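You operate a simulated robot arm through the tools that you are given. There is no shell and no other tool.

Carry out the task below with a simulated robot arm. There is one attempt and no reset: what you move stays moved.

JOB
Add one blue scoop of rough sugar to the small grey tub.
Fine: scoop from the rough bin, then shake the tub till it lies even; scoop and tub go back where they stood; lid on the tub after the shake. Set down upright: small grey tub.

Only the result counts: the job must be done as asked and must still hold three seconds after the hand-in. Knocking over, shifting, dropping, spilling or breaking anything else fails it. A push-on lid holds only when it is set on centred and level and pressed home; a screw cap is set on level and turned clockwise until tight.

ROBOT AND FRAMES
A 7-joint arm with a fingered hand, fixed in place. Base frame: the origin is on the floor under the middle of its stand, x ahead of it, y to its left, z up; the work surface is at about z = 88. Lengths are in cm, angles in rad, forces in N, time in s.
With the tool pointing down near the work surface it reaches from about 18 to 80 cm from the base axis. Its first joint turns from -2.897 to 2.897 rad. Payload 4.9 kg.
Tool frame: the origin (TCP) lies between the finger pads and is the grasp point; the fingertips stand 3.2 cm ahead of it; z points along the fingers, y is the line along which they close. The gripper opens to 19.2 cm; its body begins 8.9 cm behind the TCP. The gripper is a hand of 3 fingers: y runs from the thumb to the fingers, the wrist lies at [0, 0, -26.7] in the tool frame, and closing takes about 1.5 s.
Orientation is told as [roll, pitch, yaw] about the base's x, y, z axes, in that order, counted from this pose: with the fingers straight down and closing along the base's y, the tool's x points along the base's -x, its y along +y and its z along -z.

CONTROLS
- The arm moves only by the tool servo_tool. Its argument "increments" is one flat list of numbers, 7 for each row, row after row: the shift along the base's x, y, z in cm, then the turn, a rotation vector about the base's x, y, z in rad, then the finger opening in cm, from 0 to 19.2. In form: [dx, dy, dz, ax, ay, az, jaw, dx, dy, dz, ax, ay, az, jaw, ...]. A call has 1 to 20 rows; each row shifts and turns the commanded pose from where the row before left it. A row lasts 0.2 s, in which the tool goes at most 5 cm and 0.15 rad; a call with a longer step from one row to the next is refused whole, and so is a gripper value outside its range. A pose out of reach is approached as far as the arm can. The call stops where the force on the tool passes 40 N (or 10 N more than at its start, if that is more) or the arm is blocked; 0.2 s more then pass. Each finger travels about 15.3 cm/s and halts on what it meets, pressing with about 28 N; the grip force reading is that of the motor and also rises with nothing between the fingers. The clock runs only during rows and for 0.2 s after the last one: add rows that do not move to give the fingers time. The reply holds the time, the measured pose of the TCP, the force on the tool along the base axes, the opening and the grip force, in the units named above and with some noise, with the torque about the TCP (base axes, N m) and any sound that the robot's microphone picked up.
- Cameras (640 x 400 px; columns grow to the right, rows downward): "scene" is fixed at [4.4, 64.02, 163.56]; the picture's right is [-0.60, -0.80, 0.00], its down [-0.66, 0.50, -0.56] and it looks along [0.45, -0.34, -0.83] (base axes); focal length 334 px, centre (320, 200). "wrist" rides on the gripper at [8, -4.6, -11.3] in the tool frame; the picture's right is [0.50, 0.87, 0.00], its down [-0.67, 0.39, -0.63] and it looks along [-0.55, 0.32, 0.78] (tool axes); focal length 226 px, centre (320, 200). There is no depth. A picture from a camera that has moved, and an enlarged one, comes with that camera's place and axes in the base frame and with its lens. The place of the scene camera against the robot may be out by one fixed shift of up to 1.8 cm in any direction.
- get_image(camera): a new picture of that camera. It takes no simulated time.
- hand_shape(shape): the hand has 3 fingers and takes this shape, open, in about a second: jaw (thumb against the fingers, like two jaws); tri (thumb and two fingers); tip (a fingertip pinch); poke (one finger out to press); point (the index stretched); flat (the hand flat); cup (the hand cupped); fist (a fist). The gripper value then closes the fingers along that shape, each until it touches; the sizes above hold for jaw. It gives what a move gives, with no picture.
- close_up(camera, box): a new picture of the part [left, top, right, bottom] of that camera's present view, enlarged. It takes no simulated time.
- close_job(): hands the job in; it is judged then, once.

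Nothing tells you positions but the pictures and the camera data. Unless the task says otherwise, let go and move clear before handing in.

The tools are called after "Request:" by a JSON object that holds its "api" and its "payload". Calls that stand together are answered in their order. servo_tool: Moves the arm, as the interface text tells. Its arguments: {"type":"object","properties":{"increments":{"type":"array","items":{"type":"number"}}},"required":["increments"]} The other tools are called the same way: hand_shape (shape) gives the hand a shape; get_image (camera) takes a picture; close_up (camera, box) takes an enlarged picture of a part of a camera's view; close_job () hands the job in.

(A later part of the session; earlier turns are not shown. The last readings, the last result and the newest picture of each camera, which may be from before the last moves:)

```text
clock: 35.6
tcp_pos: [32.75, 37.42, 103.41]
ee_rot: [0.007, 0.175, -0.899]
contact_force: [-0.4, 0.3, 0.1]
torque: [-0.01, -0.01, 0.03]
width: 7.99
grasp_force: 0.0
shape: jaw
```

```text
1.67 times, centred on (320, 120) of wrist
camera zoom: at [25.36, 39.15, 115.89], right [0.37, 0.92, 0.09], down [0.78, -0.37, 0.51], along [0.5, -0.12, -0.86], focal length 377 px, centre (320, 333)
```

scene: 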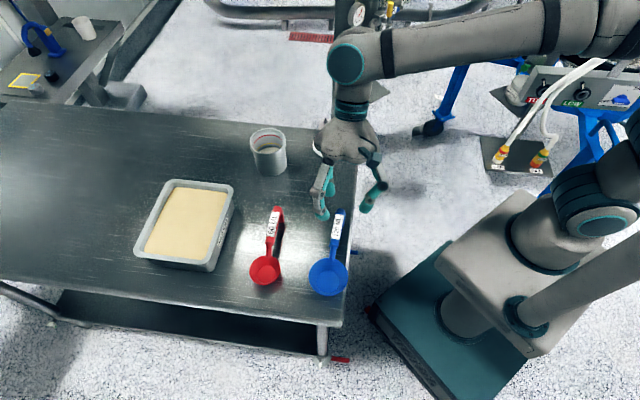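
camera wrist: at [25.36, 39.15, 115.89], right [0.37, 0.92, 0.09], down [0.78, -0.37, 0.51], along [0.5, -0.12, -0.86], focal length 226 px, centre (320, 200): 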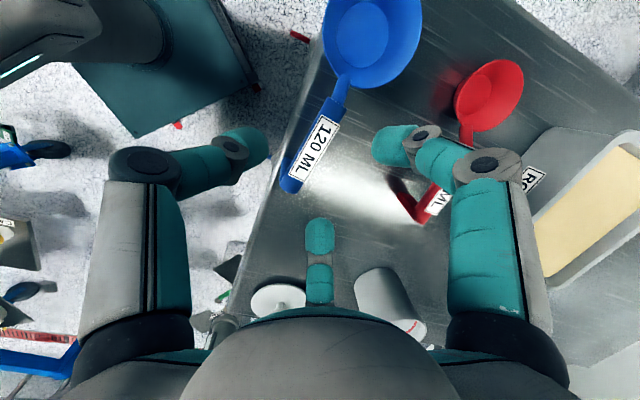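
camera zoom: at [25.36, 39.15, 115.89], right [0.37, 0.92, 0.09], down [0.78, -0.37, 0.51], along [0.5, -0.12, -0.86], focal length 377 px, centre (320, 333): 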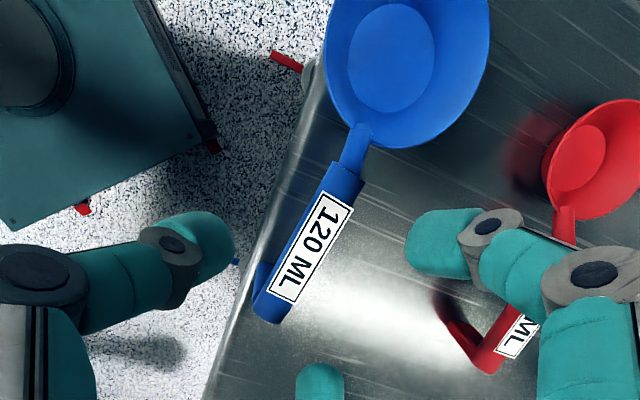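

Request:
{"api": "servo_tool", "payload": {"increments": [-0.1, 0.05, -1.5, 0, 0, -0.026, 7, 0, 0, -1.5, 0, 0, 0, 7, 0, 0, -1.5, 0, 0, 0, 7, 0, 0, -1.5, 0, 0, 0, 6.5, 0, 0, -1.2, 0, 0, 0, 6.5, 0, 0, -1, 0, 0, 0, 6.5, 0, 0, 0, 0, 0, 0, 6.5]}}

Request:
{"api": "get_image", "payload": {"camera": "wrist"}}

Request:
{"api": "close_up", "payload": {"camera": "scene", "box": [280, 140, 400, 300]}}

```text
clock: 37.2
tcp_pos: [32.6, 37.58, 95.16]
ee_rot: [0.008, 0.174, -0.923]
contact_force: [-0.2, 0.1, -0.2]
torque: [0.01, 0.0, -0.02]
width: 6.53
grasp_force: 0.1
shape: jaw
```

```text
taken
camera wrist: at [25.28, 39.43, 107.7], right [0.4, 0.91, 0.09], down [0.77, -0.39, 0.51], along [0.5, -0.13, -0.86], focal length 226 px, centre (320, 200)
```

wrist: 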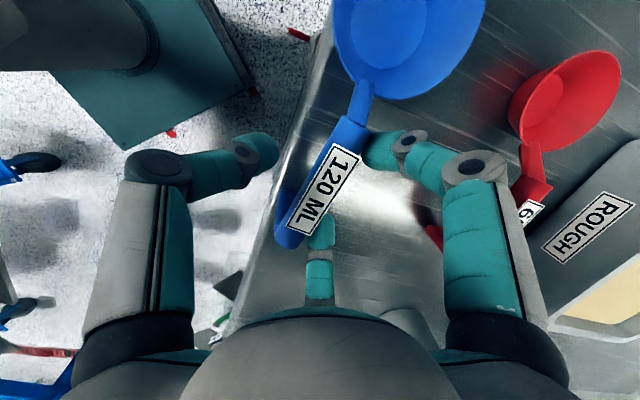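

```text
2.50 times, centred on (340, 220) of scene
camera zoom: at [4.4, 64.02, 163.56], right [-0.6, -0.8, 0.0], down [-0.66, 0.5, -0.56], along [0.45, -0.34, -0.83], focal length 835 px, centre (270, 150)
```

zoom: 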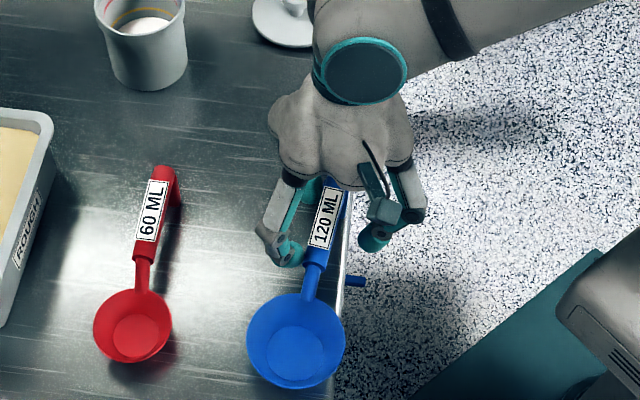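

Request:
{"api": "servo_tool", "payload": {"increments": [0, 0, 0, 0, 0, 0, 5, 0, 0, 0, 0, 0, 0, 4, 0, 0, 0, 0, 0, 0, 3, 0, 0, 0, 0, 0, 0, 2, 0, 0, 0, 0, 0, 0, 1, 0, 0, 0, 0, 0, 0, 0, 0, 0, 0, 0, 0, 0, 0, 0, 0, 0, 0, 0, 0, 0, 0, 0, 0, 0, 0, 0, 0]}}

Request:
{"api": "get_image", "payload": {"camera": "wrist"}}

Request:
{"api": "close_up", "payload": {"camera": "wrist", "box": [220, 60, 420, 280]}}

Request:
{"api": "close_up", "payload": {"camera": "scene", "box": [280, 140, 400, 300]}}

```text
clock: 39.2
tcp_pos: [32.72, 37.47, 95.24]
ee_rot: [0.01, 0.175, -0.922]
contact_force: [0.5, -0.3, 0.1]
torque: [-0.03, 0.0, 0.0]
width: 2.31
grasp_force: 28.3
shape: jaw
```

```text
taken
camera wrist: at [25.29, 39.42, 107.73], right [0.4, 0.91, 0.09], down [0.77, -0.39, 0.51], along [0.5, -0.13, -0.86], focal length 226 px, centre (320, 200)
```

wrist: 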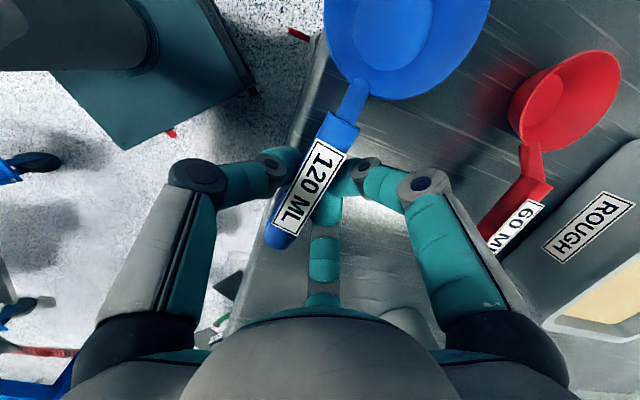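

```text
1.82 times, centred on (320, 170) of wrist
camera zoom: at [25.29, 39.42, 107.73], right [0.4, 0.91, 0.09], down [0.77, -0.39, 0.51], along [0.5, -0.13, -0.86], focal length 411 px, centre (320, 254)
```

zoom: 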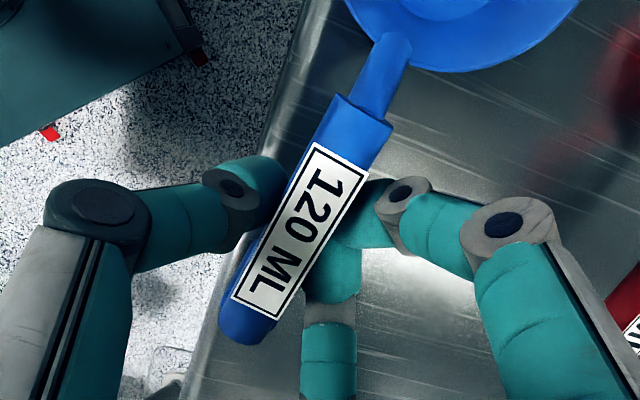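

```text
2.50 times, centred on (340, 220) of scene
camera zoom: at [4.4, 64.02, 163.56], right [-0.6, -0.8, 0.0], down [-0.66, 0.5, -0.56], along [0.45, -0.34, -0.83], focal length 835 px, centre (270, 150)
```

zoom: 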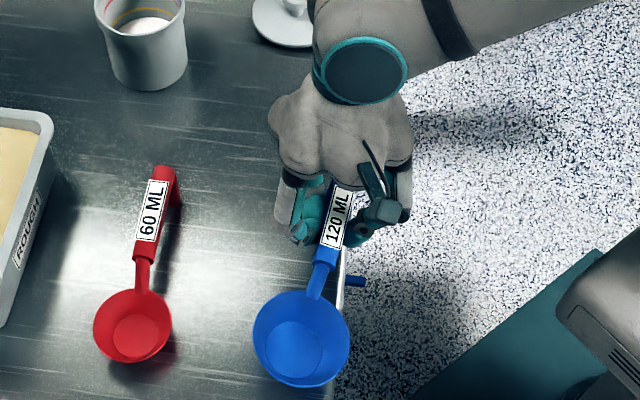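

The width reads 2.31, so all three fingertips are on the handle. I'll lift slowly and see whether it stays level.

Request:
{"api": "servo_tool", "payload": {"increments": [0, 0, 0.7, 0, 0, 0, 0, 0, 0, 0.7, 0, 0, 0, 0, 0, 0, 0.7, 0, 0, 0, 0, 0, 0, 0.7, 0, 0, 0, 0, 0, 0, 0.7, 0, 0, 0, 0, 0, 0, 0.7, 0, 0, 0, 0, 0, 0, 0, 0, 0, 0, 0, 0, 0, 0, 0, 0, 0, 0]}}

Request:
{"api": "get_image", "payload": {"camera": "wrist"}}

Request:
{"api": "close_up", "payload": {"camera": "scene", "box": [280, 140, 400, 300]}}

```text
clock: 41.0
tcp_pos: [32.77, 37.44, 99.33]
ee_rot: [0.009, 0.174, -0.923]
contact_force: [0.0, 0.7, -0.5]
torque: [-0.01, -0.01, 0.04]
width: 2.28
grasp_force: 28.1
shape: jaw
```

```text
taken
camera wrist: at [25.28, 39.45, 111.88], right [0.4, 0.91, 0.09], down [0.77, -0.39, 0.51], along [0.5, -0.13, -0.86], focal length 226 px, centre (320, 200)
```

wrist: 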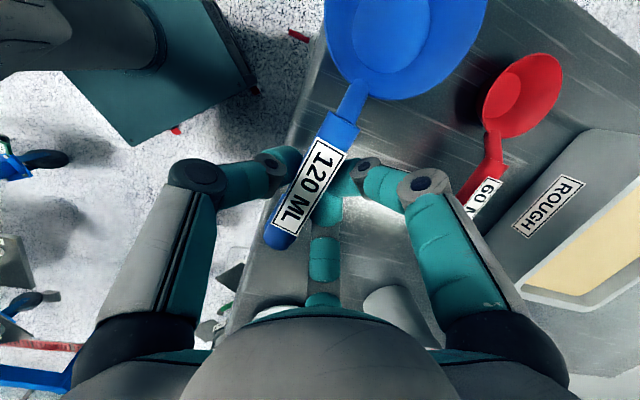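

```text
2.50 times, centred on (340, 220) of scene
camera zoom: at [4.4, 64.02, 163.56], right [-0.6, -0.8, 0.0], down [-0.66, 0.5, -0.56], along [0.45, -0.34, -0.83], focal length 835 px, centre (270, 150)
```

zoom: 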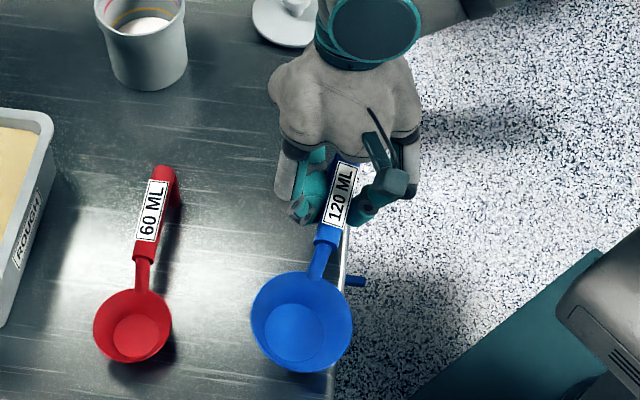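

The grip is firm and the scoop lifts level, with its bowl about 10.9 cm ahead of the TCP. I'll raise it, swing it over the bin with the bowl pointing outward, and look.

Request:
{"api": "servo_tool", "payload": {"increments": [0, 0, 1.8, 0, 0, 0, 0, 0, 0, 1.8, 0, 0, 0, 0, 0, 0, 1.8, 0, 0, 0, 0, 0, 0, 1.8, 0, 0, 0, 0, 0, 0, 1.8, 0, 0, 0, 0, 0, 0, 1.7, 0, 0, 0, 0, 1.466, 1.398, 0, 0, 0, -0.115, 0, 1.466, 1.398, 0, 0, 0, -0.115, 0, 1.466, 1.398, 0, 0, 0, -0.115, 0, 1.466, 1.398, 0, 0, 0, -0.115, 0, 1.466, 1.398, 0, 0, 0, -0.115, 0, 1.466, 1.398, 0, 0, 0, -0.115, 0, 1.466, 1.398, 0, 0, 0, -0.115, 0, 1.466, 1.398, 0, 0, 0, -0.115, 0, 1.466, 1.398, 0, 0, 0, -0.115, 0, 1.466, 1.398, 0, 0, 0, -0.115, 0, 1.466, 1.398, 0, 0, 0, -0.115, 0, 1.466, 1.398, 0, 0, 0, -0.115, 0, 0, 0, 0, 0, 0, 0, 0]}}

Request:
{"api": "get_image", "payload": {"camera": "wrist"}}

Request:
{"api": "get_image", "payload": {"camera": "scene"}}

```text
clock: 45.0
tcp_pos: [50.34, 54.3, 109.93]
ee_rot: [0.01, 0.174, -2.304]
contact_force: [-0.4, -0.1, -0.2]
torque: [-0.04, 0.01, -0.04]
width: 2.29
grasp_force: 27.5
shape: jaw
```

```text
taken
camera wrist: at [50.69, 61.89, 122.52], right [0.97, -0.22, 0.09], down [-0.23, -0.83, 0.51], along [-0.03, -0.52, -0.86], focal length 226 px, centre (320, 200)
```

wrist: 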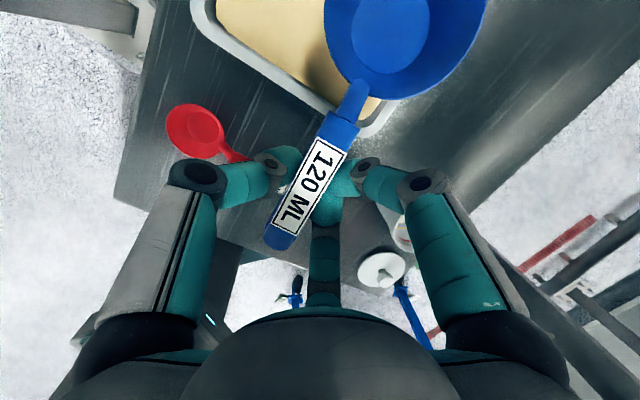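

```text
taken
```

scene: 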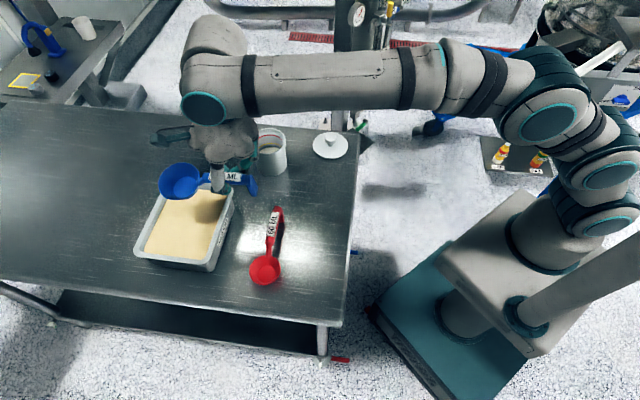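

The scoop is level and centred over the near part of the bin. I'll roll it about 50° and pitch it bowl-down about 12° while still well above the sugar, then check.

Request:
{"api": "servo_tool", "payload": {"increments": [-0.25, 0.24, 0, -0.0973, -0.1081, 0, 0, -0.25, 0.24, 0, -0.0973, -0.1081, 0, 0, -0.25, 0.24, 0, -0.0973, -0.1081, 0, 0, -0.25, 0.24, 0, -0.0973, -0.1081, 0, 0, -0.25, 0.24, 0, -0.0973, -0.1081, 0, 0, -0.25, 0.24, 0, -0.0973, -0.1081, 0, 0, 0, 0, 0, 0, 0, 0, 0]}}

Request:
{"api": "servo_tool", "payload": {"increments": [0, 0, 0, -0.078, 0.0702, 0, 0, 0, 0, 0, -0.078, 0.0702, 0, 0, 0, 0, 0, 0, 0, 0, 0]}}

Request:
{"api": "get_image", "payload": {"camera": "scene"}}

Request:
{"api": "get_image", "payload": {"camera": "wrist"}}

```text
clock: 46.6
tcp_pos: [48.76, 55.74, 110.08]
ee_rot: [0.892, 0.113, -2.169]
contact_force: [-0.2, 0.9, 0.1]
torque: [-0.01, 0.06, 0.01]
width: 2.26
grasp_force: 27.7
shape: jaw
```

```text
clock: 47.4
tcp_pos: [48.66, 55.83, 110.05]
ee_rot: [0.861, -0.096, -2.171]
contact_force: [0.1, -0.1, -1.1]
torque: [-0.03, 0.02, 0.02]
width: 2.29
grasp_force: 27.8
shape: jaw
```

```text
taken
```

scene: 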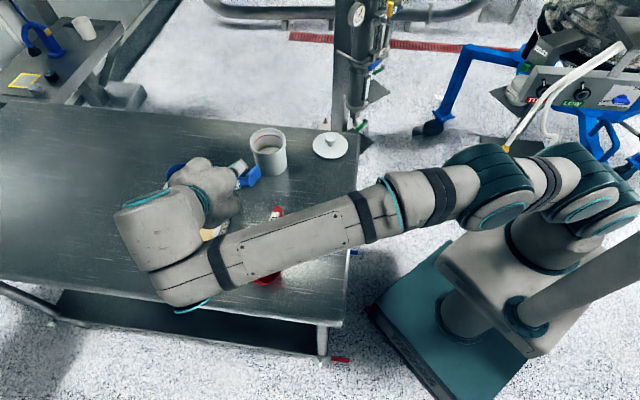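

```text
taken
camera wrist: at [43.82, 69.16, 113.24], right [0.78, 0.14, 0.61], down [-0.53, -0.37, 0.77], along [0.33, -0.92, -0.21], focal length 226 px, centre (320, 200)
```

wrist: 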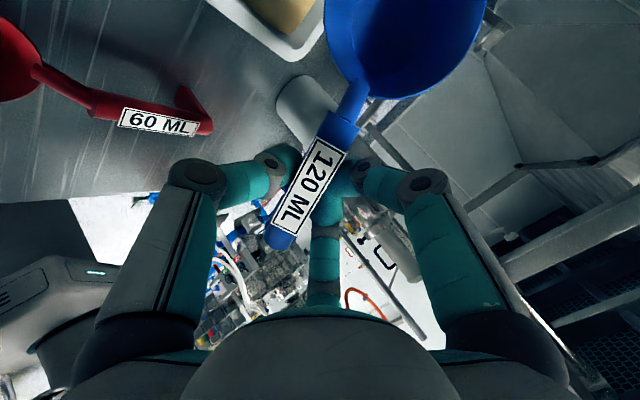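

The arm is hiding the bin from the scene camera in this lean. I'll roll back through level and lean the other way, which keeps the bin visible and matches the later pouring direction.

Request:
{"api": "servo_tool", "payload": {"increments": [0, 0, 0.5, 0.078, -0.0702, 0, 0, 0, 0, 0.5, 0.078, -0.0702, 0, 0, 0, 0, 0, 0.0973, 0.1081, 0, 0, 0, 0, 0, 0.0973, 0.1081, 0, 0, 0, 0, 0, 0.0973, 0.1081, 0, 0, 0, 0, 0, 0.0973, 0.1081, 0, 0, 0, 0, 0, 0.0973, 0.1081, 0, 0, 0, 0, 0, 0.0973, 0.1081, 0, 0, 0, 0, 0, 0, 0, 0, 0]}}

Request:
{"api": "servo_tool", "payload": {"increments": [-0.32, 0.348, 0, 0.0973, 0.1081, 0, 0, -0.32, 0.348, 0, 0.0973, 0.1081, 0, 0, -0.32, 0.348, 0, 0.0973, 0.1081, 0, 0, -0.32, 0.348, 0, 0.0973, 0.1081, 0, 0, -0.32, 0.348, 0, 0.0973, 0.1081, 0, 0, -0.32, 0.348, 0, 0.0973, 0.1081, 0, 0, 0, 0, 0, 0, 0, 0, 0]}}

Request:
{"api": "get_image", "payload": {"camera": "scene"}}

```text
clock: 49.4
tcp_pos: [48.73, 55.63, 111.1]
ee_rot: [0.005, 0.175, -2.303]
contact_force: [0.1, 0.5, -0.4]
torque: [-0.03, 0.0, -0.02]
width: 2.28
grasp_force: 28.3
shape: jaw
```

```text
clock: 51.0
tcp_pos: [46.84, 57.82, 111.05]
ee_rot: [-0.871, 0.112, -2.438]
contact_force: [0.5, -0.1, -0.5]
torque: [-0.05, -0.02, 0.02]
width: 2.3
grasp_force: 28.2
shape: jaw
```

```text
taken
```

scene: 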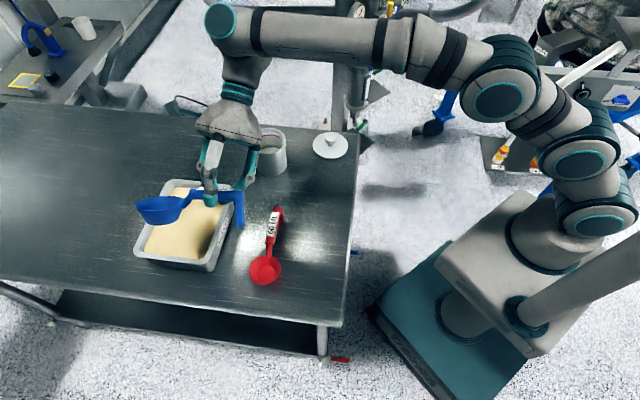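

This lean gives a clear view. I'll add the pitch and take a close-up.

Request:
{"api": "servo_tool", "payload": {"increments": [0, 0, 0, -0.078, 0.0702, 0, 0, 0, 0, 0, -0.078, 0.0702, 0, 0, 0, 0, 0, 0, 0, 0, 0]}}

Request:
{"api": "close_up", "payload": {"camera": "scene", "box": [120, 120, 280, 280]}}

```text
clock: 51.8
tcp_pos: [46.93, 57.72, 111.09]
ee_rot: [-0.841, -0.098, -2.439]
contact_force: [0.4, -0.2, -1.1]
torque: [0.0, 0.0, 0.0]
width: 2.26
grasp_force: 27.7
shape: jaw
```

```text
2.50 times, centred on (200, 200) of scene
camera zoom: at [4.4, 64.02, 163.56], right [-0.6, -0.8, 0.0], down [-0.66, 0.5, -0.56], along [0.45, -0.34, -0.83], focal length 835 px, centre (620, 200)
```

zoom: 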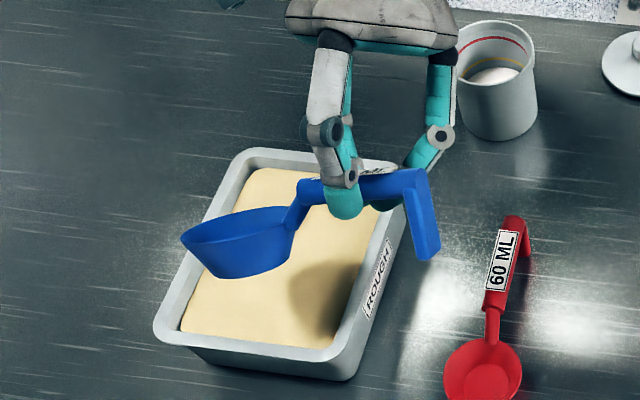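

The geometry looks right: the handle rides above the bowl with a step, so it can cross the bin wall. I'll lower gently and check contact and clearance.

Request:
{"api": "servo_tool", "payload": {"increments": [-0.14, -0.15, -1.5, 0, 0, 0, 0, -0.14, -0.15, -1.5, 0, 0, 0, 0, 0, 0, -1.5, 0, 0, 0, 0, 0, 0, -1.5, 0, 0, 0, 0, 0, 0, -1.5, 0, 0, 0, 0, 0, 0, -1, 0, 0, 0, 0, 0, 0, -0.5, 0, 0, 0, 0, 0, 0, 0, 0, 0, 0, 0]}}

Request:
{"api": "close_up", "payload": {"camera": "scene", "box": [120, 140, 280, 280]}}

```text
clock: 53.6
tcp_pos: [46.56, 57.52, 101.93]
ee_rot: [-0.842, -0.098, -2.438]
contact_force: [-1.2, 0.1, -1.3]
torque: [-0.06, -0.03, -0.02]
width: 2.26
grasp_force: 28.5
shape: jaw
```

```text
2.86 times, centred on (200, 210) of scene
camera zoom: at [4.4, 64.02, 163.56], right [-0.6, -0.8, 0.0], down [-0.66, 0.5, -0.56], along [0.45, -0.34, -0.83], focal length 954 px, centre (663, 171)
```

zoom: 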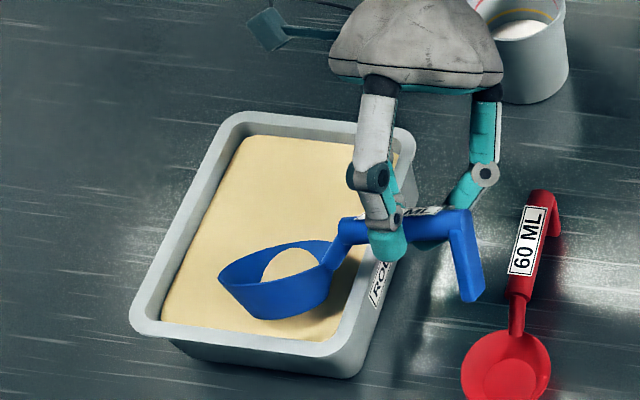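

The bowl is already cutting into the sugar with almost no resistance. I'll go down to the safe depth over the rim.

Request:
{"api": "servo_tool", "payload": {"increments": [0, 0, -0.6, 0, 0, 0, 0, 0, 0, -0.6, 0, 0, 0, 0, 0, 0, -0.6, 0, 0, 0, 0, 0, 0, 0, 0, 0, 0, 0]}}

Request:
{"api": "close_up", "payload": {"camera": "scene", "box": [120, 140, 280, 280]}}

Request:
{"api": "get_image", "payload": {"camera": "wrist"}}

```text
clock: 54.6
tcp_pos: [46.56, 57.59, 100.25]
ee_rot: [-0.841, -0.097, -2.439]
contact_force: [-0.2, 0.5, -1.2]
torque: [-0.01, 0.0, 0.0]
width: 2.25
grasp_force: 27.6
shape: jaw
```

```text
2.86 times, centred on (200, 210) of scene
camera zoom: at [4.4, 64.02, 163.56], right [-0.6, -0.8, 0.0], down [-0.66, 0.5, -0.56], along [0.45, -0.34, -0.83], focal length 954 px, centre (663, 171)
```

zoom: 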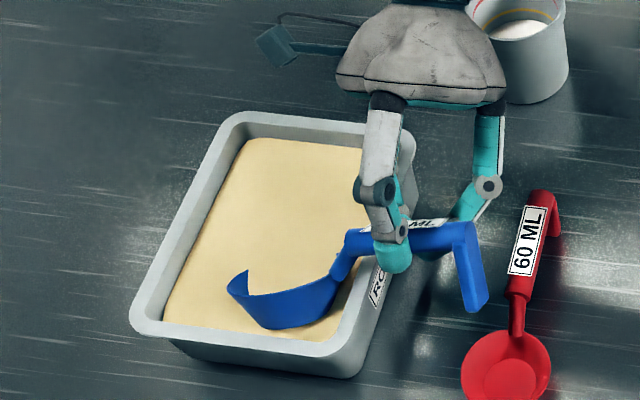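

```text
taken
camera wrist: at [56.84, 59.31, 110.41], right [0.7, -0.16, -0.69], down [-0.03, -0.98, 0.2], along [-0.71, -0.12, -0.7], focal length 226 px, centre (320, 200)
```

wrist: 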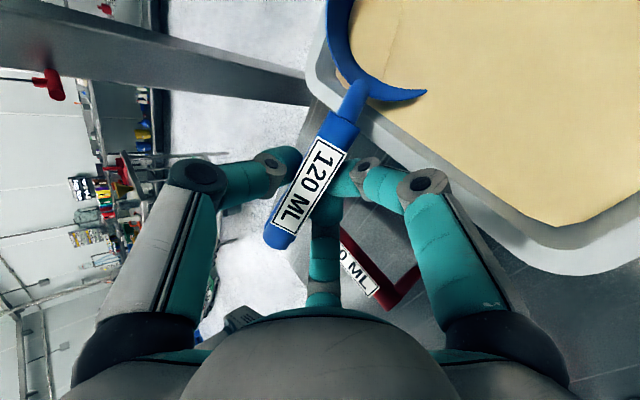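

The bowl is about half submerged with clearance over the rim. I'll sweep toward the tub side while unrolling to level.

Request:
{"api": "servo_tool", "payload": {"increments": [0.433, -0.415, 0, 0, 0, 0, 0, 0.433, -0.415, 0, 0, 0, 0, 0, 0.433, -0.415, 0, 0, 0, 0, 0, 0.433, -0.415, 0, 0, 0, 0, 0, 0.433, -0.415, 0, 0, 0, 0, 0, 0, 0, 0, 0, 0, 0, 0]}}

Request:
{"api": "close_up", "payload": {"camera": "scene", "box": [120, 140, 280, 280]}}

```text
clock: 56.0
tcp_pos: [48.68, 55.46, 100.44]
ee_rot: [-0.843, -0.096, -2.44]
contact_force: [0.2, -0.1, -1.5]
torque: [-0.03, -0.02, -0.01]
width: 2.26
grasp_force: 28.2
shape: jaw
```

```text
2.86 times, centred on (200, 210) of scene
camera zoom: at [4.4, 64.02, 163.56], right [-0.6, -0.8, 0.0], down [-0.66, 0.5, -0.56], along [0.45, -0.34, -0.83], focal length 954 px, centre (663, 171)
```

zoom: 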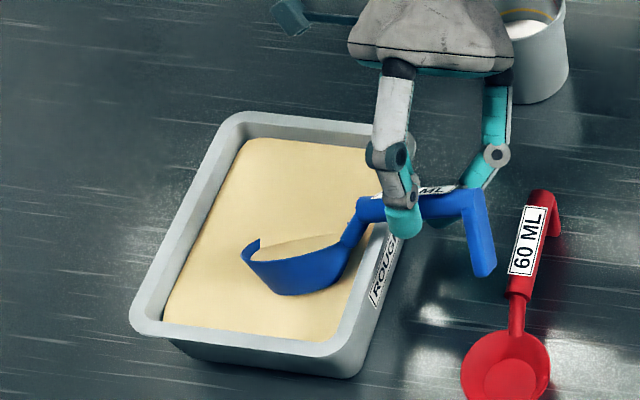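

Request:
{"api": "servo_tool", "payload": {"increments": [0.25, -0.24, 0, -0.0973, -0.1081, 0, 0, 0.25, -0.24, 0.1, -0.0973, -0.1081, 0, 0, 0.25, -0.24, 0.1, -0.0973, -0.1081, 0, 0, 0.25, -0.24, 0.1, -0.0973, -0.1081, 0, 0, 0.25, -0.24, 0.1, -0.0973, -0.1081, 0, 0, 0.25, -0.24, 0.1, -0.0973, -0.1081, 0, 0, 0, 0, 0, 0, 0, 0, 0]}}

Request:
{"api": "close_up", "payload": {"camera": "scene", "box": [120, 140, 280, 280]}}

```text
clock: 57.6
tcp_pos: [50.3, 53.98, 100.69]
ee_rot: [0.022, 0.041, -2.463]
contact_force: [0.3, 0.2, -0.9]
torque: [-0.01, 0.03, 0.04]
width: 2.25
grasp_force: 27.9
shape: jaw
```

```text
2.86 times, centred on (200, 210) of scene
camera zoom: at [4.4, 64.02, 163.56], right [-0.6, -0.8, 0.0], down [-0.66, 0.5, -0.56], along [0.45, -0.34, -0.83], focal length 954 px, centre (663, 171)
```

zoom: 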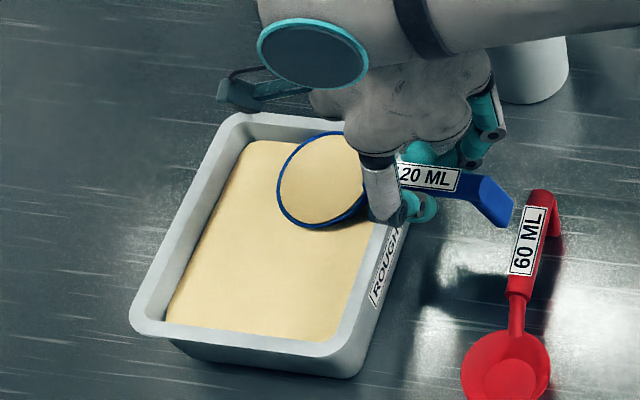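

The bowl looks full to the brim. I'll level the remaining pitch, edge away from the bin's wall and lift slightly for a look.

Request:
{"api": "servo_tool", "payload": {"increments": [-0.36, 0.35, 0.3, 0.0418, -0.0517, 0, 0, -0.36, 0.35, 0.3, 0.0418, -0.0517, 0, 0, 0, 0, 0.5, 0, 0, 0, 0, 0, 0, 0.5, 0, 0, 0, 0, 0, 0, 0.5, 0, 0, 0, 0, 0, 0, 0.5, 0, 0, 0, 0, 0, 0, 0.5, 0, 0, 0, 0, 0, 0, 0, 0, 0, 0, 0]}}

Request:
{"api": "close_up", "payload": {"camera": "scene", "box": [120, 140, 280, 280]}}

Request:
{"api": "get_image", "payload": {"camera": "wrist"}}

```text
clock: 59.4
tcp_pos: [49.51, 54.78, 103.96]
ee_rot: [0.018, 0.173, -2.464]
contact_force: [0.5, -0.9, -1.3]
torque: [-0.04, 0.04, 0.0]
width: 2.27
grasp_force: 27.4
shape: jaw
```

```text
2.86 times, centred on (200, 210) of scene
camera zoom: at [4.4, 64.02, 163.56], right [-0.6, -0.8, 0.0], down [-0.66, 0.5, -0.56], along [0.45, -0.34, -0.83], focal length 954 px, centre (663, 171)
```

zoom: 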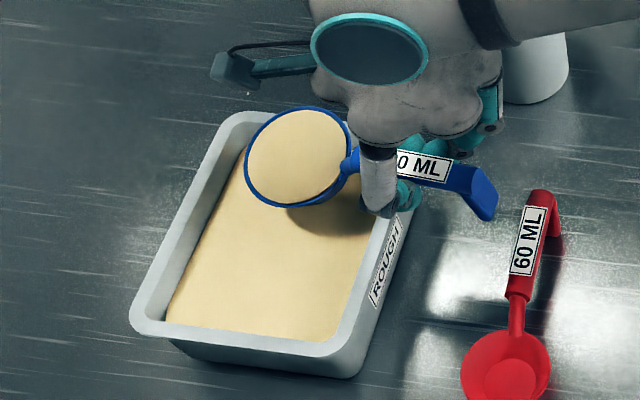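

```text
taken
camera wrist: at [51.03, 62.26, 116.31], right [0.92, -0.37, 0.1], down [-0.37, -0.78, 0.51], along [-0.11, -0.51, -0.85], focal length 226 px, centre (320, 200)
```

wrist: 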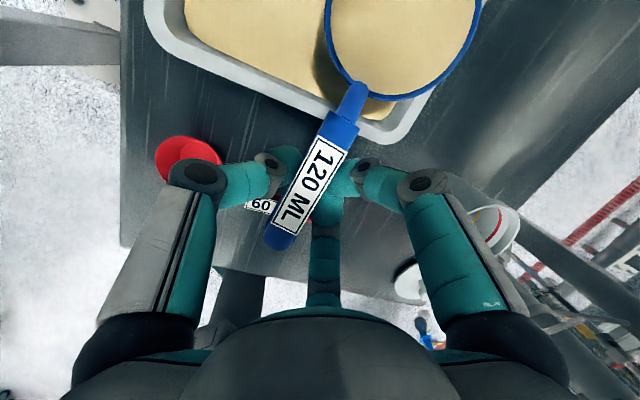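

Request:
{"api": "close_up", "payload": {"camera": "scene", "box": [170, 155, 230, 200]}}

Request:
{"api": "close_up", "payload": {"camera": "wrist", "box": [300, 0, 500, 125]}}

```text
8.89 times, centred on (200, 178) of scene
camera zoom: at [4.4, 64.02, 163.56], right [-0.6, -0.8, 0.0], down [-0.66, 0.5, -0.56], along [0.45, -0.34, -0.83], focal length 2969 px, centre (1387, 400)
```

zoom: 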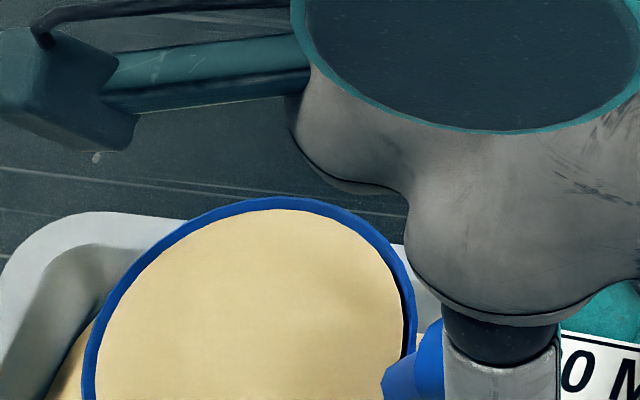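

```text
3.20 times, centred on (400, 62) of wrist
camera zoom: at [51.03, 62.26, 116.31], right [0.92, -0.37, 0.1], down [-0.37, -0.78, 0.51], along [-0.11, -0.51, -0.85], focal length 723 px, centre (64, 640)
```

zoom: 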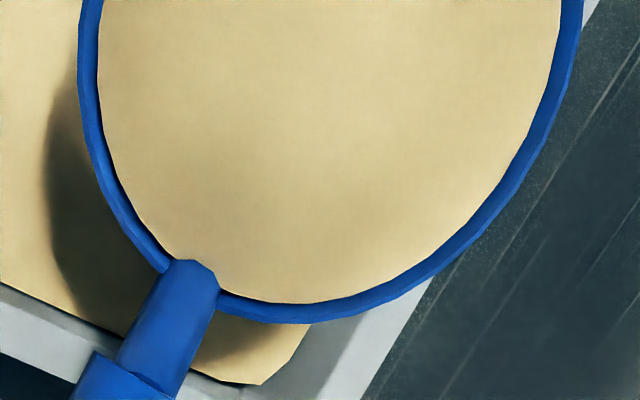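

The scoop is level-full. Before carrying it, I'll give a small jiggle over the bin so any loose excess falls back into it.

Request:
{"api": "servo_tool", "payload": {"increments": [-0.4, 0.4, 0, 0, 0, 0, 0, 0.8, -0.8, 0, 0, 0, 0, 0, -0.8, 0.8, 0, 0, 0, 0, 0, 0.4, -0.4, 0, 0, 0, 0, 0, 0.3, 0.4, 0, 0, 0, 0, 0, -0.6, -0.8, 0, 0, 0, 0, 0, 0.3, 0.4, 0, 0, 0, 0, 0, 0, 0, 0, 0, 0, 0, 0, 0, 0, 0, 0, 0, 0, 0]}}

Request:
{"api": "close_up", "payload": {"camera": "wrist", "box": [300, 0, 500, 125]}}

Request:
{"api": "close_up", "payload": {"camera": "scene", "box": [120, 140, 280, 280]}}

```text
clock: 61.4
tcp_pos: [49.51, 54.65, 103.85]
ee_rot: [0.018, 0.171, -2.465]
contact_force: [-0.3, 0.2, -1.7]
torque: [-0.03, 0.04, 0.0]
width: 2.27
grasp_force: 28.0
shape: jaw
```

```text
3.20 times, centred on (400, 62) of wrist
camera zoom: at [51.05, 62.24, 116.3], right [0.92, -0.37, 0.1], down [-0.37, -0.78, 0.51], along [-0.11, -0.51, -0.85], focal length 723 px, centre (64, 640)
```

zoom: 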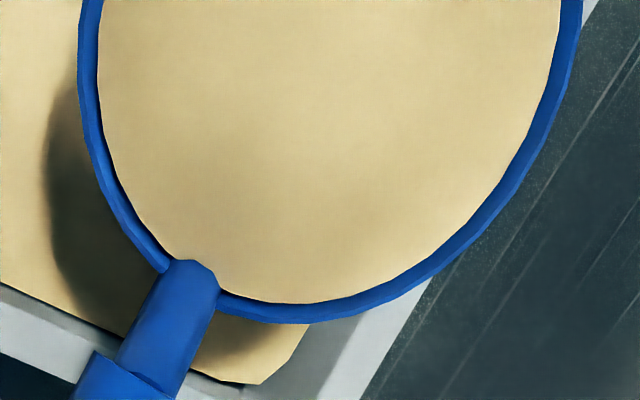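

```text
2.86 times, centred on (200, 210) of scene
camera zoom: at [4.4, 64.02, 163.56], right [-0.6, -0.8, 0.0], down [-0.66, 0.5, -0.56], along [0.45, -0.34, -0.83], focal length 954 px, centre (663, 171)
```

zoom: 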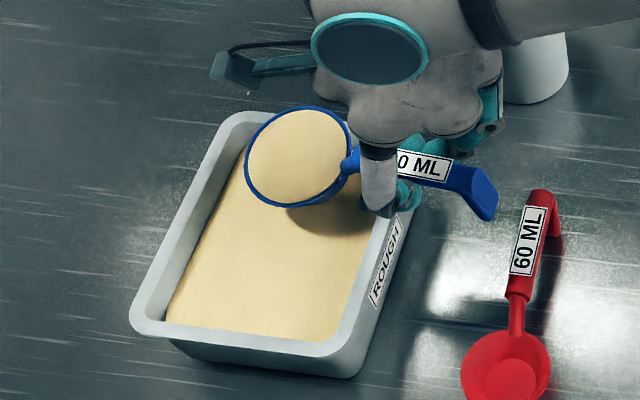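

The load is stable. Before moving toward the tub I'll check the region behind the table corner, where the wrist will swing during the pour.

Request:
{"api": "close_up", "payload": {"camera": "scene", "box": [270, 0, 470, 170]}}

Request:
{"api": "get_image", "payload": {"camera": "scene"}}

```text
2.35 times, centred on (370, 85) of scene
camera zoom: at [4.4, 64.02, 163.56], right [-0.6, -0.8, 0.0], down [-0.66, 0.5, -0.56], along [0.45, -0.34, -0.83], focal length 786 px, centre (202, 471)
```

zoom: 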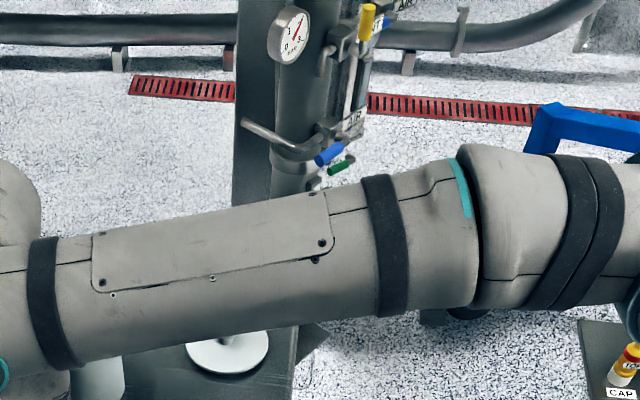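

```text
taken
```

scene: 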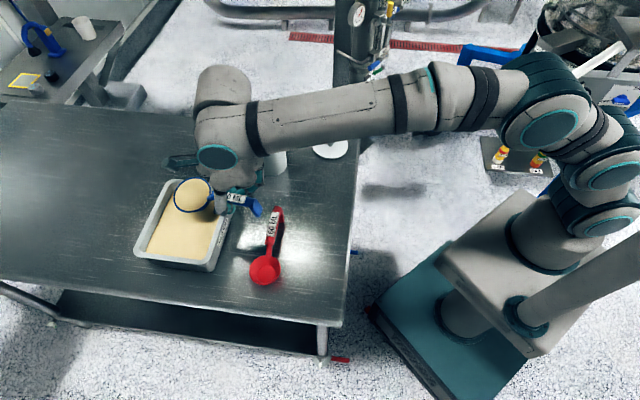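

The post behind the table stands far off on the floor, so the way is clear. I'll lift smoothly, then carry the level scoop to the tub.

Request:
{"api": "servo_tool", "payload": {"increments": [0, 0, 0.4, 0, 0, 0, 0, 0, 0, 0.8, 0, 0, 0, 0, 0, 0, 1.2, 0, 0, 0, 0, 0, 0, 1.5, 0, 0, 0, 0, 0, 0, 1.5, 0, 0, 0, 0, 0, 0, 1.2, 0, 0, 0, 0, 0, 0, 0.8, 0, 0, 0, 0, 0, 0, 0.4, 0, 0, 0, 0, 0, 0, 0, 0, 0, 0, 0]}}

Request:
{"api": "servo_tool", "payload": {"increments": [0.056, -0.405, 0, 0, 0, -0.003, 0, 0.1125, -0.81, 0, 0, 0, -0.006, 0, 0.169, -1.215, 0, 0, 0, -0.009, 0, 0.1875, -1.35, 0, 0, 0, -0.01, 0, 0.1875, -1.35, 0, 0, 0, -0.01, 0, 0.1875, -1.35, 0, 0, 0, -0.01, 0, 0.1875, -1.35, 0, 0, 0, -0.01, 0, 0.1875, -1.35, 0, 0, 0, -0.01, 0, 0.1875, -1.35, 0, 0, 0, -0.01, 0, 0.1875, -1.35, 0, 0, 0, -0.01, 0, 0.1875, -1.35, 0, 0, 0, -0.01, 0, 0.1875, -1.35, 0, 0, 0, -0.01, 0, 0.1875, -1.35, 0, 0, 0, -0.01, 0, 0.169, -1.215, 0, 0, 0, -0.009, 0, 0.1125, -0.81, 0, 0, 0, -0.006, 0, 0.056, -0.405, 0, 0, 0, -0.003, 0, 0, 0, 0, 0, 0, 0, 0]}}

Request:
{"api": "get_image", "payload": {"camera": "scene"}}

Request:
{"api": "get_image", "payload": {"camera": "wrist"}}

```text
clock: 63.4
tcp_pos: [49.49, 54.8, 111.59]
ee_rot: [0.018, 0.17, -2.466]
contact_force: [-0.4, 0.1, -1.8]
torque: [-0.01, 0.04, -0.01]
width: 2.25
grasp_force: 28.0
shape: jaw
```

```text
clock: 67.0
tcp_pos: [52.05, 36.35, 111.56]
ee_rot: [0.019, 0.172, -2.598]
contact_force: [0.2, 0.3, -1.4]
torque: [-0.01, 0.02, -0.01]
width: 2.24
grasp_force: 28.4
shape: jaw
```

```text
taken
```

scene: 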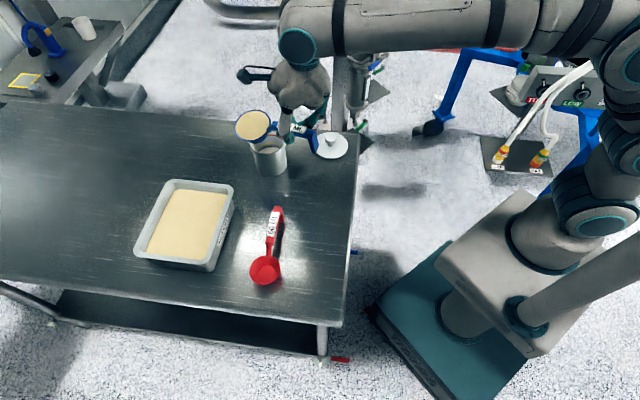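

```text
taken
camera wrist: at [54.6, 43.6, 124.11], right [0.87, -0.49, 0.1], down [-0.47, -0.72, 0.51], along [-0.18, -0.49, -0.85], focal length 226 px, centre (320, 200)
```

wrist: 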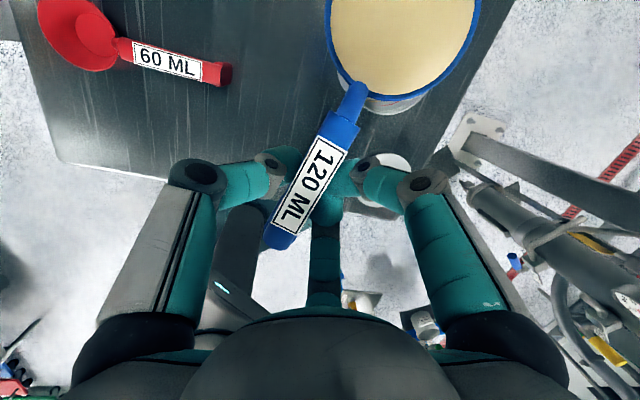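

The load is still level and the bowl's lip is over the tub. I'll lower, then pour gradually by rolling toward the free side while shifting so the lip stays over the tub's centre.

Request:
{"api": "servo_tool", "payload": {"increments": [0, 0, -0.5, 0, 0, 0, 0, 0, 0, -1, 0, 0, 0, 0, 0, 0, -1.2, 0, 0, 0, 0, 0, 0, -1, 0, 0, 0, 0, 0, 0, -0.5, 0, 0, 0, 0, 0, 0, 0, 0, 0, 0, 0]}}

Request:
{"api": "close_up", "payload": {"camera": "scene", "box": [210, 80, 370, 200]}}

```text
clock: 68.4
tcp_pos: [52.09, 36.4, 107.45]
ee_rot: [0.019, 0.172, -2.601]
contact_force: [0.5, -0.2, -0.8]
torque: [-0.01, 0.0, -0.02]
width: 2.26
grasp_force: 28.0
shape: jaw
```

```text
3.33 times, centred on (290, 140) of scene
camera zoom: at [4.4, 64.02, 163.56], right [-0.6, -0.8, 0.0], down [-0.66, 0.5, -0.56], along [0.45, -0.34, -0.83], focal length 1114 px, centre (420, 400)
```

zoom: 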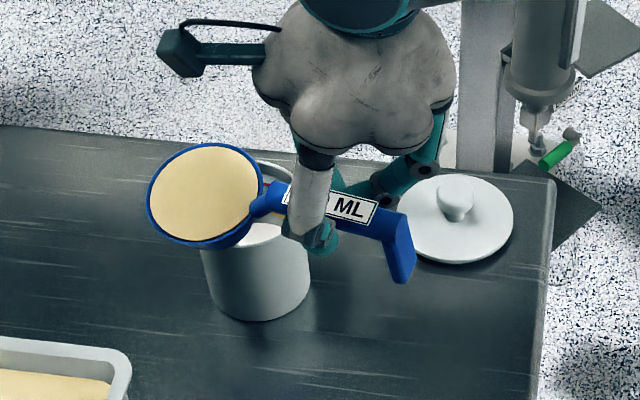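

Request:
{"api": "servo_tool", "payload": {"increments": [0.319, -0.531, 0, 0.1243, 0.0747, 0, 0, 0.35, -0.583, 0, 0.1243, 0.0747, 0, 0, 0.386, -0.643, 0, 0.1243, 0.0747, 0, 0, 0.397, -0.66, 0, 0.1243, 0.0747, 0, 0, 0, 0, 0, 0, 0, 0, 0]}}

Request:
{"api": "close_up", "payload": {"camera": "scene", "box": [210, 80, 370, 200]}}

```text
clock: 69.6
tcp_pos: [53.53, 33.99, 107.46]
ee_rot: [-0.57, 0.147, -2.695]
contact_force: [-0.4, -0.1, -1.9]
torque: [-0.06, 0.0, 0.03]
width: 2.24
grasp_force: 27.4
shape: jaw
```

```text
3.33 times, centred on (290, 140) of scene
camera zoom: at [4.4, 64.02, 163.56], right [-0.6, -0.8, 0.0], down [-0.66, 0.5, -0.56], along [0.45, -0.34, -0.83], focal length 1114 px, centre (420, 400)
```

zoom: 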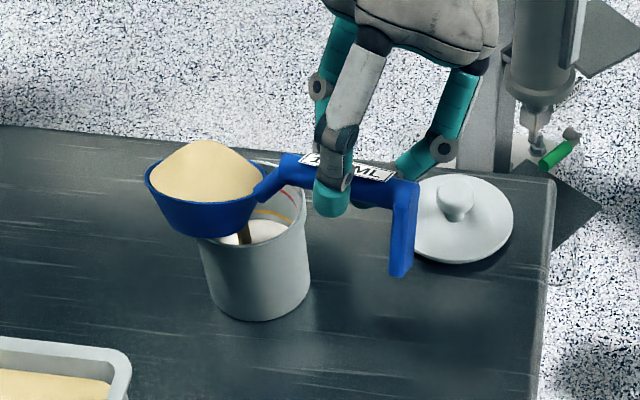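

The stream falls into the tub. I'll continue rolling slowly with pauses.

Request:
{"api": "servo_tool", "payload": {"increments": [0, 0, 0, 0, 0, 0, 0, 0, 0, 0, 0, 0, 0, 0, 0.412, -0.686, 0, 0.1243, 0.0747, 0, 0, 0, 0, 0, 0, 0, 0, 0, 0, 0, 0, 0, 0, 0, 0, 0.417, -0.694, 0, 0.1243, 0.0747, 0, 0, 0, 0, 0, 0, 0, 0, 0, 0, 0, 0, 0, 0, 0, 0]}}

Request:
{"api": "close_up", "payload": {"camera": "scene", "box": [210, 80, 370, 200]}}

```text
clock: 71.4
tcp_pos: [54.37, 32.52, 107.39]
ee_rot: [-0.859, 0.111, -2.733]
contact_force: [0.0, -0.6, -0.7]
torque: [-0.07, 0.02, -0.01]
width: 2.23
grasp_force: 28.3
shape: jaw
```

```text
3.33 times, centred on (290, 140) of scene
camera zoom: at [4.4, 64.02, 163.56], right [-0.6, -0.8, 0.0], down [-0.66, 0.5, -0.56], along [0.45, -0.34, -0.83], focal length 1114 px, centre (420, 400)
```

zoom: 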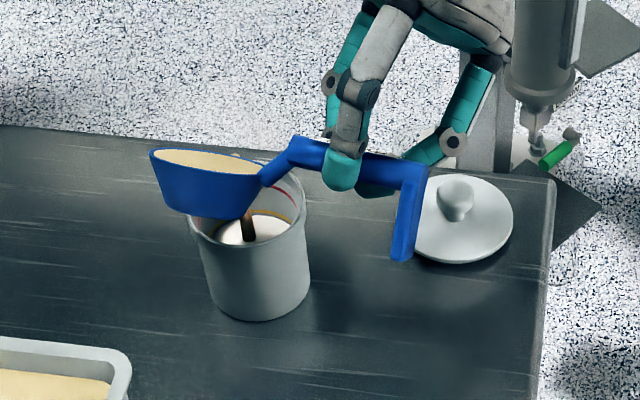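

Request:
{"api": "servo_tool", "payload": {"increments": [0, 0, 0, 0, 0, 0, 0, 0.407, -0.677, 0, 0.1243, 0.0747, 0, 0, 0, 0, 0, 0, 0, 0, 0, 0, 0, 0, 0, 0, 0, 0, 0.397, -0.66, 0, 0.1243, 0.0747, 0, 0, 0, 0, 0, 0, 0, 0, 0, 0, 0, 0, 0, 0, 0, 0, 0.371, -0.617, 0, 0.1243, 0.0747, 0, 0, 0, 0, 0, 0, 0, 0, 0, 0, 0, 0, 0, 0, 0, 0]}}

Request:
{"api": "close_up", "payload": {"camera": "scene", "box": [210, 80, 370, 200]}}

```text
clock: 73.6
tcp_pos: [55.54, 30.58, 107.37]
ee_rot: [-1.289, 0.045, -2.765]
contact_force: [-0.8, 0.3, -0.9]
torque: [-0.06, 0.01, -0.01]
width: 2.24
grasp_force: 27.5
shape: jaw
```

```text
3.33 times, centred on (290, 140) of scene
camera zoom: at [4.4, 64.02, 163.56], right [-0.6, -0.8, 0.0], down [-0.66, 0.5, -0.56], along [0.45, -0.34, -0.83], focal length 1114 px, centre (420, 400)
```

zoom: 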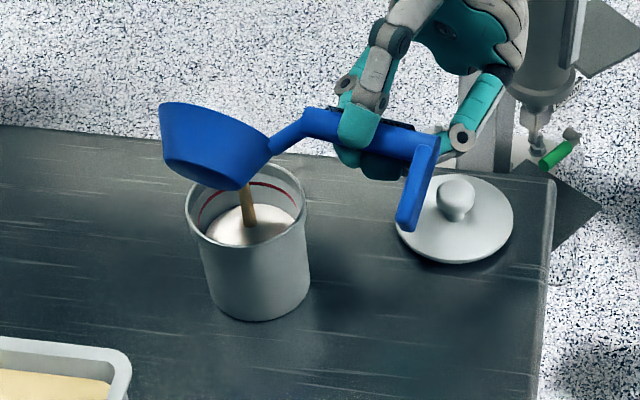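

Request:
{"api": "servo_tool", "payload": {"increments": [0.34, -0.566, 0, 0.1243, 0.0747, 0, 0, 0, 0, 0, 0, 0, 0, 0, 0, 0, 0, 0, 0, 0, 0, 0.304, -0.506, 0, 0.1243, 0.0747, 0, 0, 0, 0, 0, 0, 0, 0, 0, 0, 0, 0, 0, 0, 0, 0, 0.257, -0.43, 0, 0.1243, 0.0747, 0, 0, 0, 0, 0, 0, 0, 0, 0, 0, 0, 0, 0, 0, 0, 0, 0, 0, 0, 0, 0, 0, 0]}}

Request:
{"api": "close_up", "payload": {"camera": "scene", "box": [210, 80, 370, 200]}}

Request:
{"api": "get_image", "payload": {"camera": "wrist"}}

```text
clock: 75.8
tcp_pos: [56.61, 29.15, 107.4]
ee_rot: [-1.718, -0.03, -2.772]
contact_force: [0.1, -0.5, -0.9]
torque: [-0.04, 0.03, 0.01]
width: 2.26
grasp_force: 28.1
shape: jaw
```

```text
3.33 times, centred on (290, 140) of scene
camera zoom: at [4.4, 64.02, 163.56], right [-0.6, -0.8, 0.0], down [-0.66, 0.5, -0.56], along [0.45, -0.34, -0.83], focal length 1114 px, centre (420, 400)
```

zoom: 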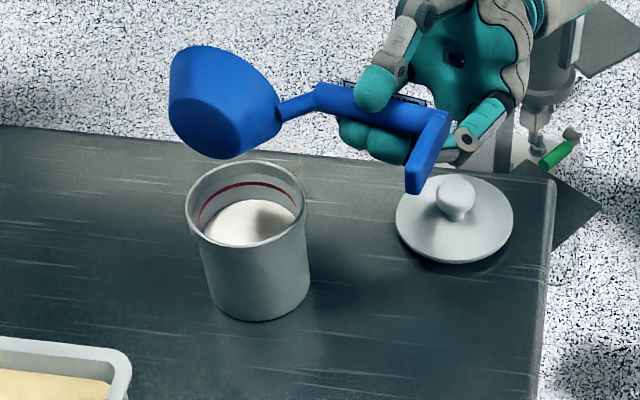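

```text
taken
camera wrist: at [68.19, 21.04, 110.18], right [0.4, 0.29, -0.87], down [-0.43, -0.78, -0.46], along [-0.81, 0.56, -0.18], focal length 226 px, centre (320, 200)
```

wrist: 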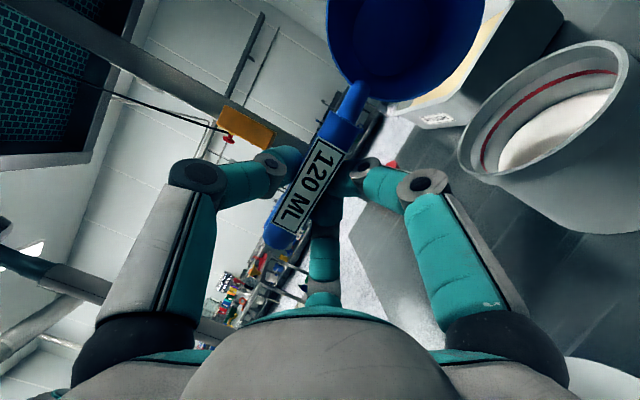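

The bowl appears empty and the tub holds the sugar, heaped below the red line. I'll check the bowl's inside and the surrounding table for spills.

Request:
{"api": "close_up", "payload": {"camera": "wrist", "box": [310, 0, 640, 220]}}

Request:
{"api": "close_up", "payload": {"camera": "scene", "box": [240, 120, 310, 180]}}

```text
1.82 times, centred on (475, 110) of wrist
camera zoom: at [68.19, 21.04, 110.18], right [0.4, 0.29, -0.87], down [-0.43, -0.78, -0.46], along [-0.81, 0.56, -0.18], focal length 411 px, centre (38, 364)
```

zoom: 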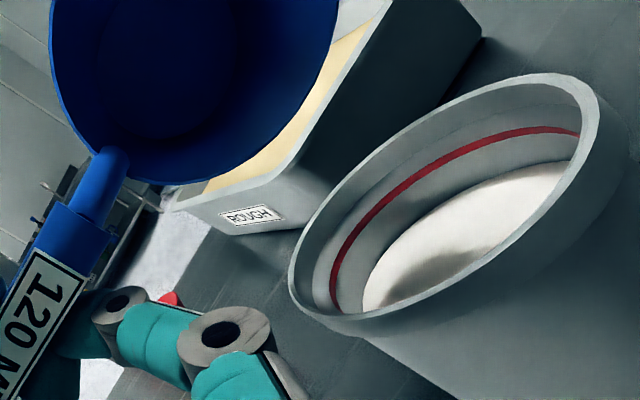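

```text
6.67 times, centred on (275, 150) of scene
camera zoom: at [4.4, 64.02, 163.56], right [-0.6, -0.8, 0.0], down [-0.66, 0.5, -0.56], along [0.45, -0.34, -0.83], focal length 2227 px, centre (620, 533)
```

zoom: 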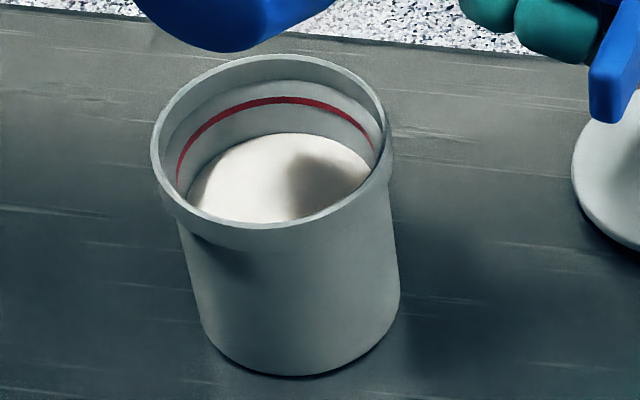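

The scoop is empty and nothing has spilled. I'll roll it back to level while rising, then swing it toward its original place.

Request:
{"api": "servo_tool", "payload": {"increments": [0, 0, 0.35, -0.1243, -0.0747, 0, 0, 0, 0, 0.35, -0.1243, -0.0747, 0, 0, 0, 0, 0.35, -0.1243, -0.0747, 0, 0, 0, 0, 0.35, -0.1243, -0.0747, 0, 0, 0, 0, 0.35, -0.1243, -0.0747, 0, 0, 0, 0, 0.35, -0.1243, -0.0747, 0, 0, 0, 0, 0.35, -0.1243, -0.0747, 0, 0, 0, 0, 0.35, -0.1243, -0.0747, 0, 0, 0, 0, 0.35, -0.1243, -0.0747, 0, 0, 0, 0, 0.35, -0.1243, -0.0747, 0, 0, 0, 0, 0.35, -0.1243, -0.0747, 0, 0, 0, 0, 0.35, -0.1243, -0.0747, 0, 0, 0, 0, 0, 0, 0, 0, 0]}}

Request:
{"api": "get_image", "payload": {"camera": "scene"}}

Request:
{"api": "get_image", "payload": {"camera": "wrist"}}

```text
clock: 78.6
tcp_pos: [56.56, 29.02, 111.69]
ee_rot: [0.02, 0.172, -2.598]
contact_force: [1.1, 0.6, 0.2]
torque: [0.0, 0.04, -0.01]
width: 2.27
grasp_force: 27.8
shape: jaw
```

```text
taken
```

scene: 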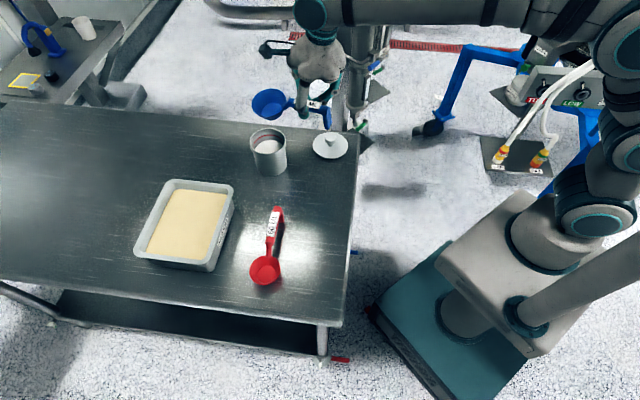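

```text
taken
camera wrist: at [58.97, 36.35, 124.14], right [0.87, -0.49, 0.1], down [-0.47, -0.72, 0.51], along [-0.18, -0.49, -0.85], focal length 226 px, centre (320, 200)
```

wrist: 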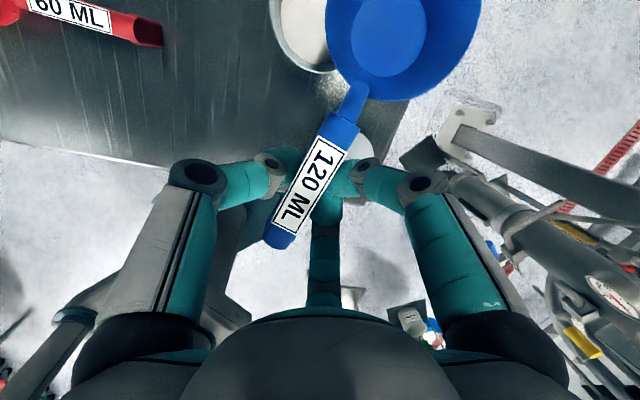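

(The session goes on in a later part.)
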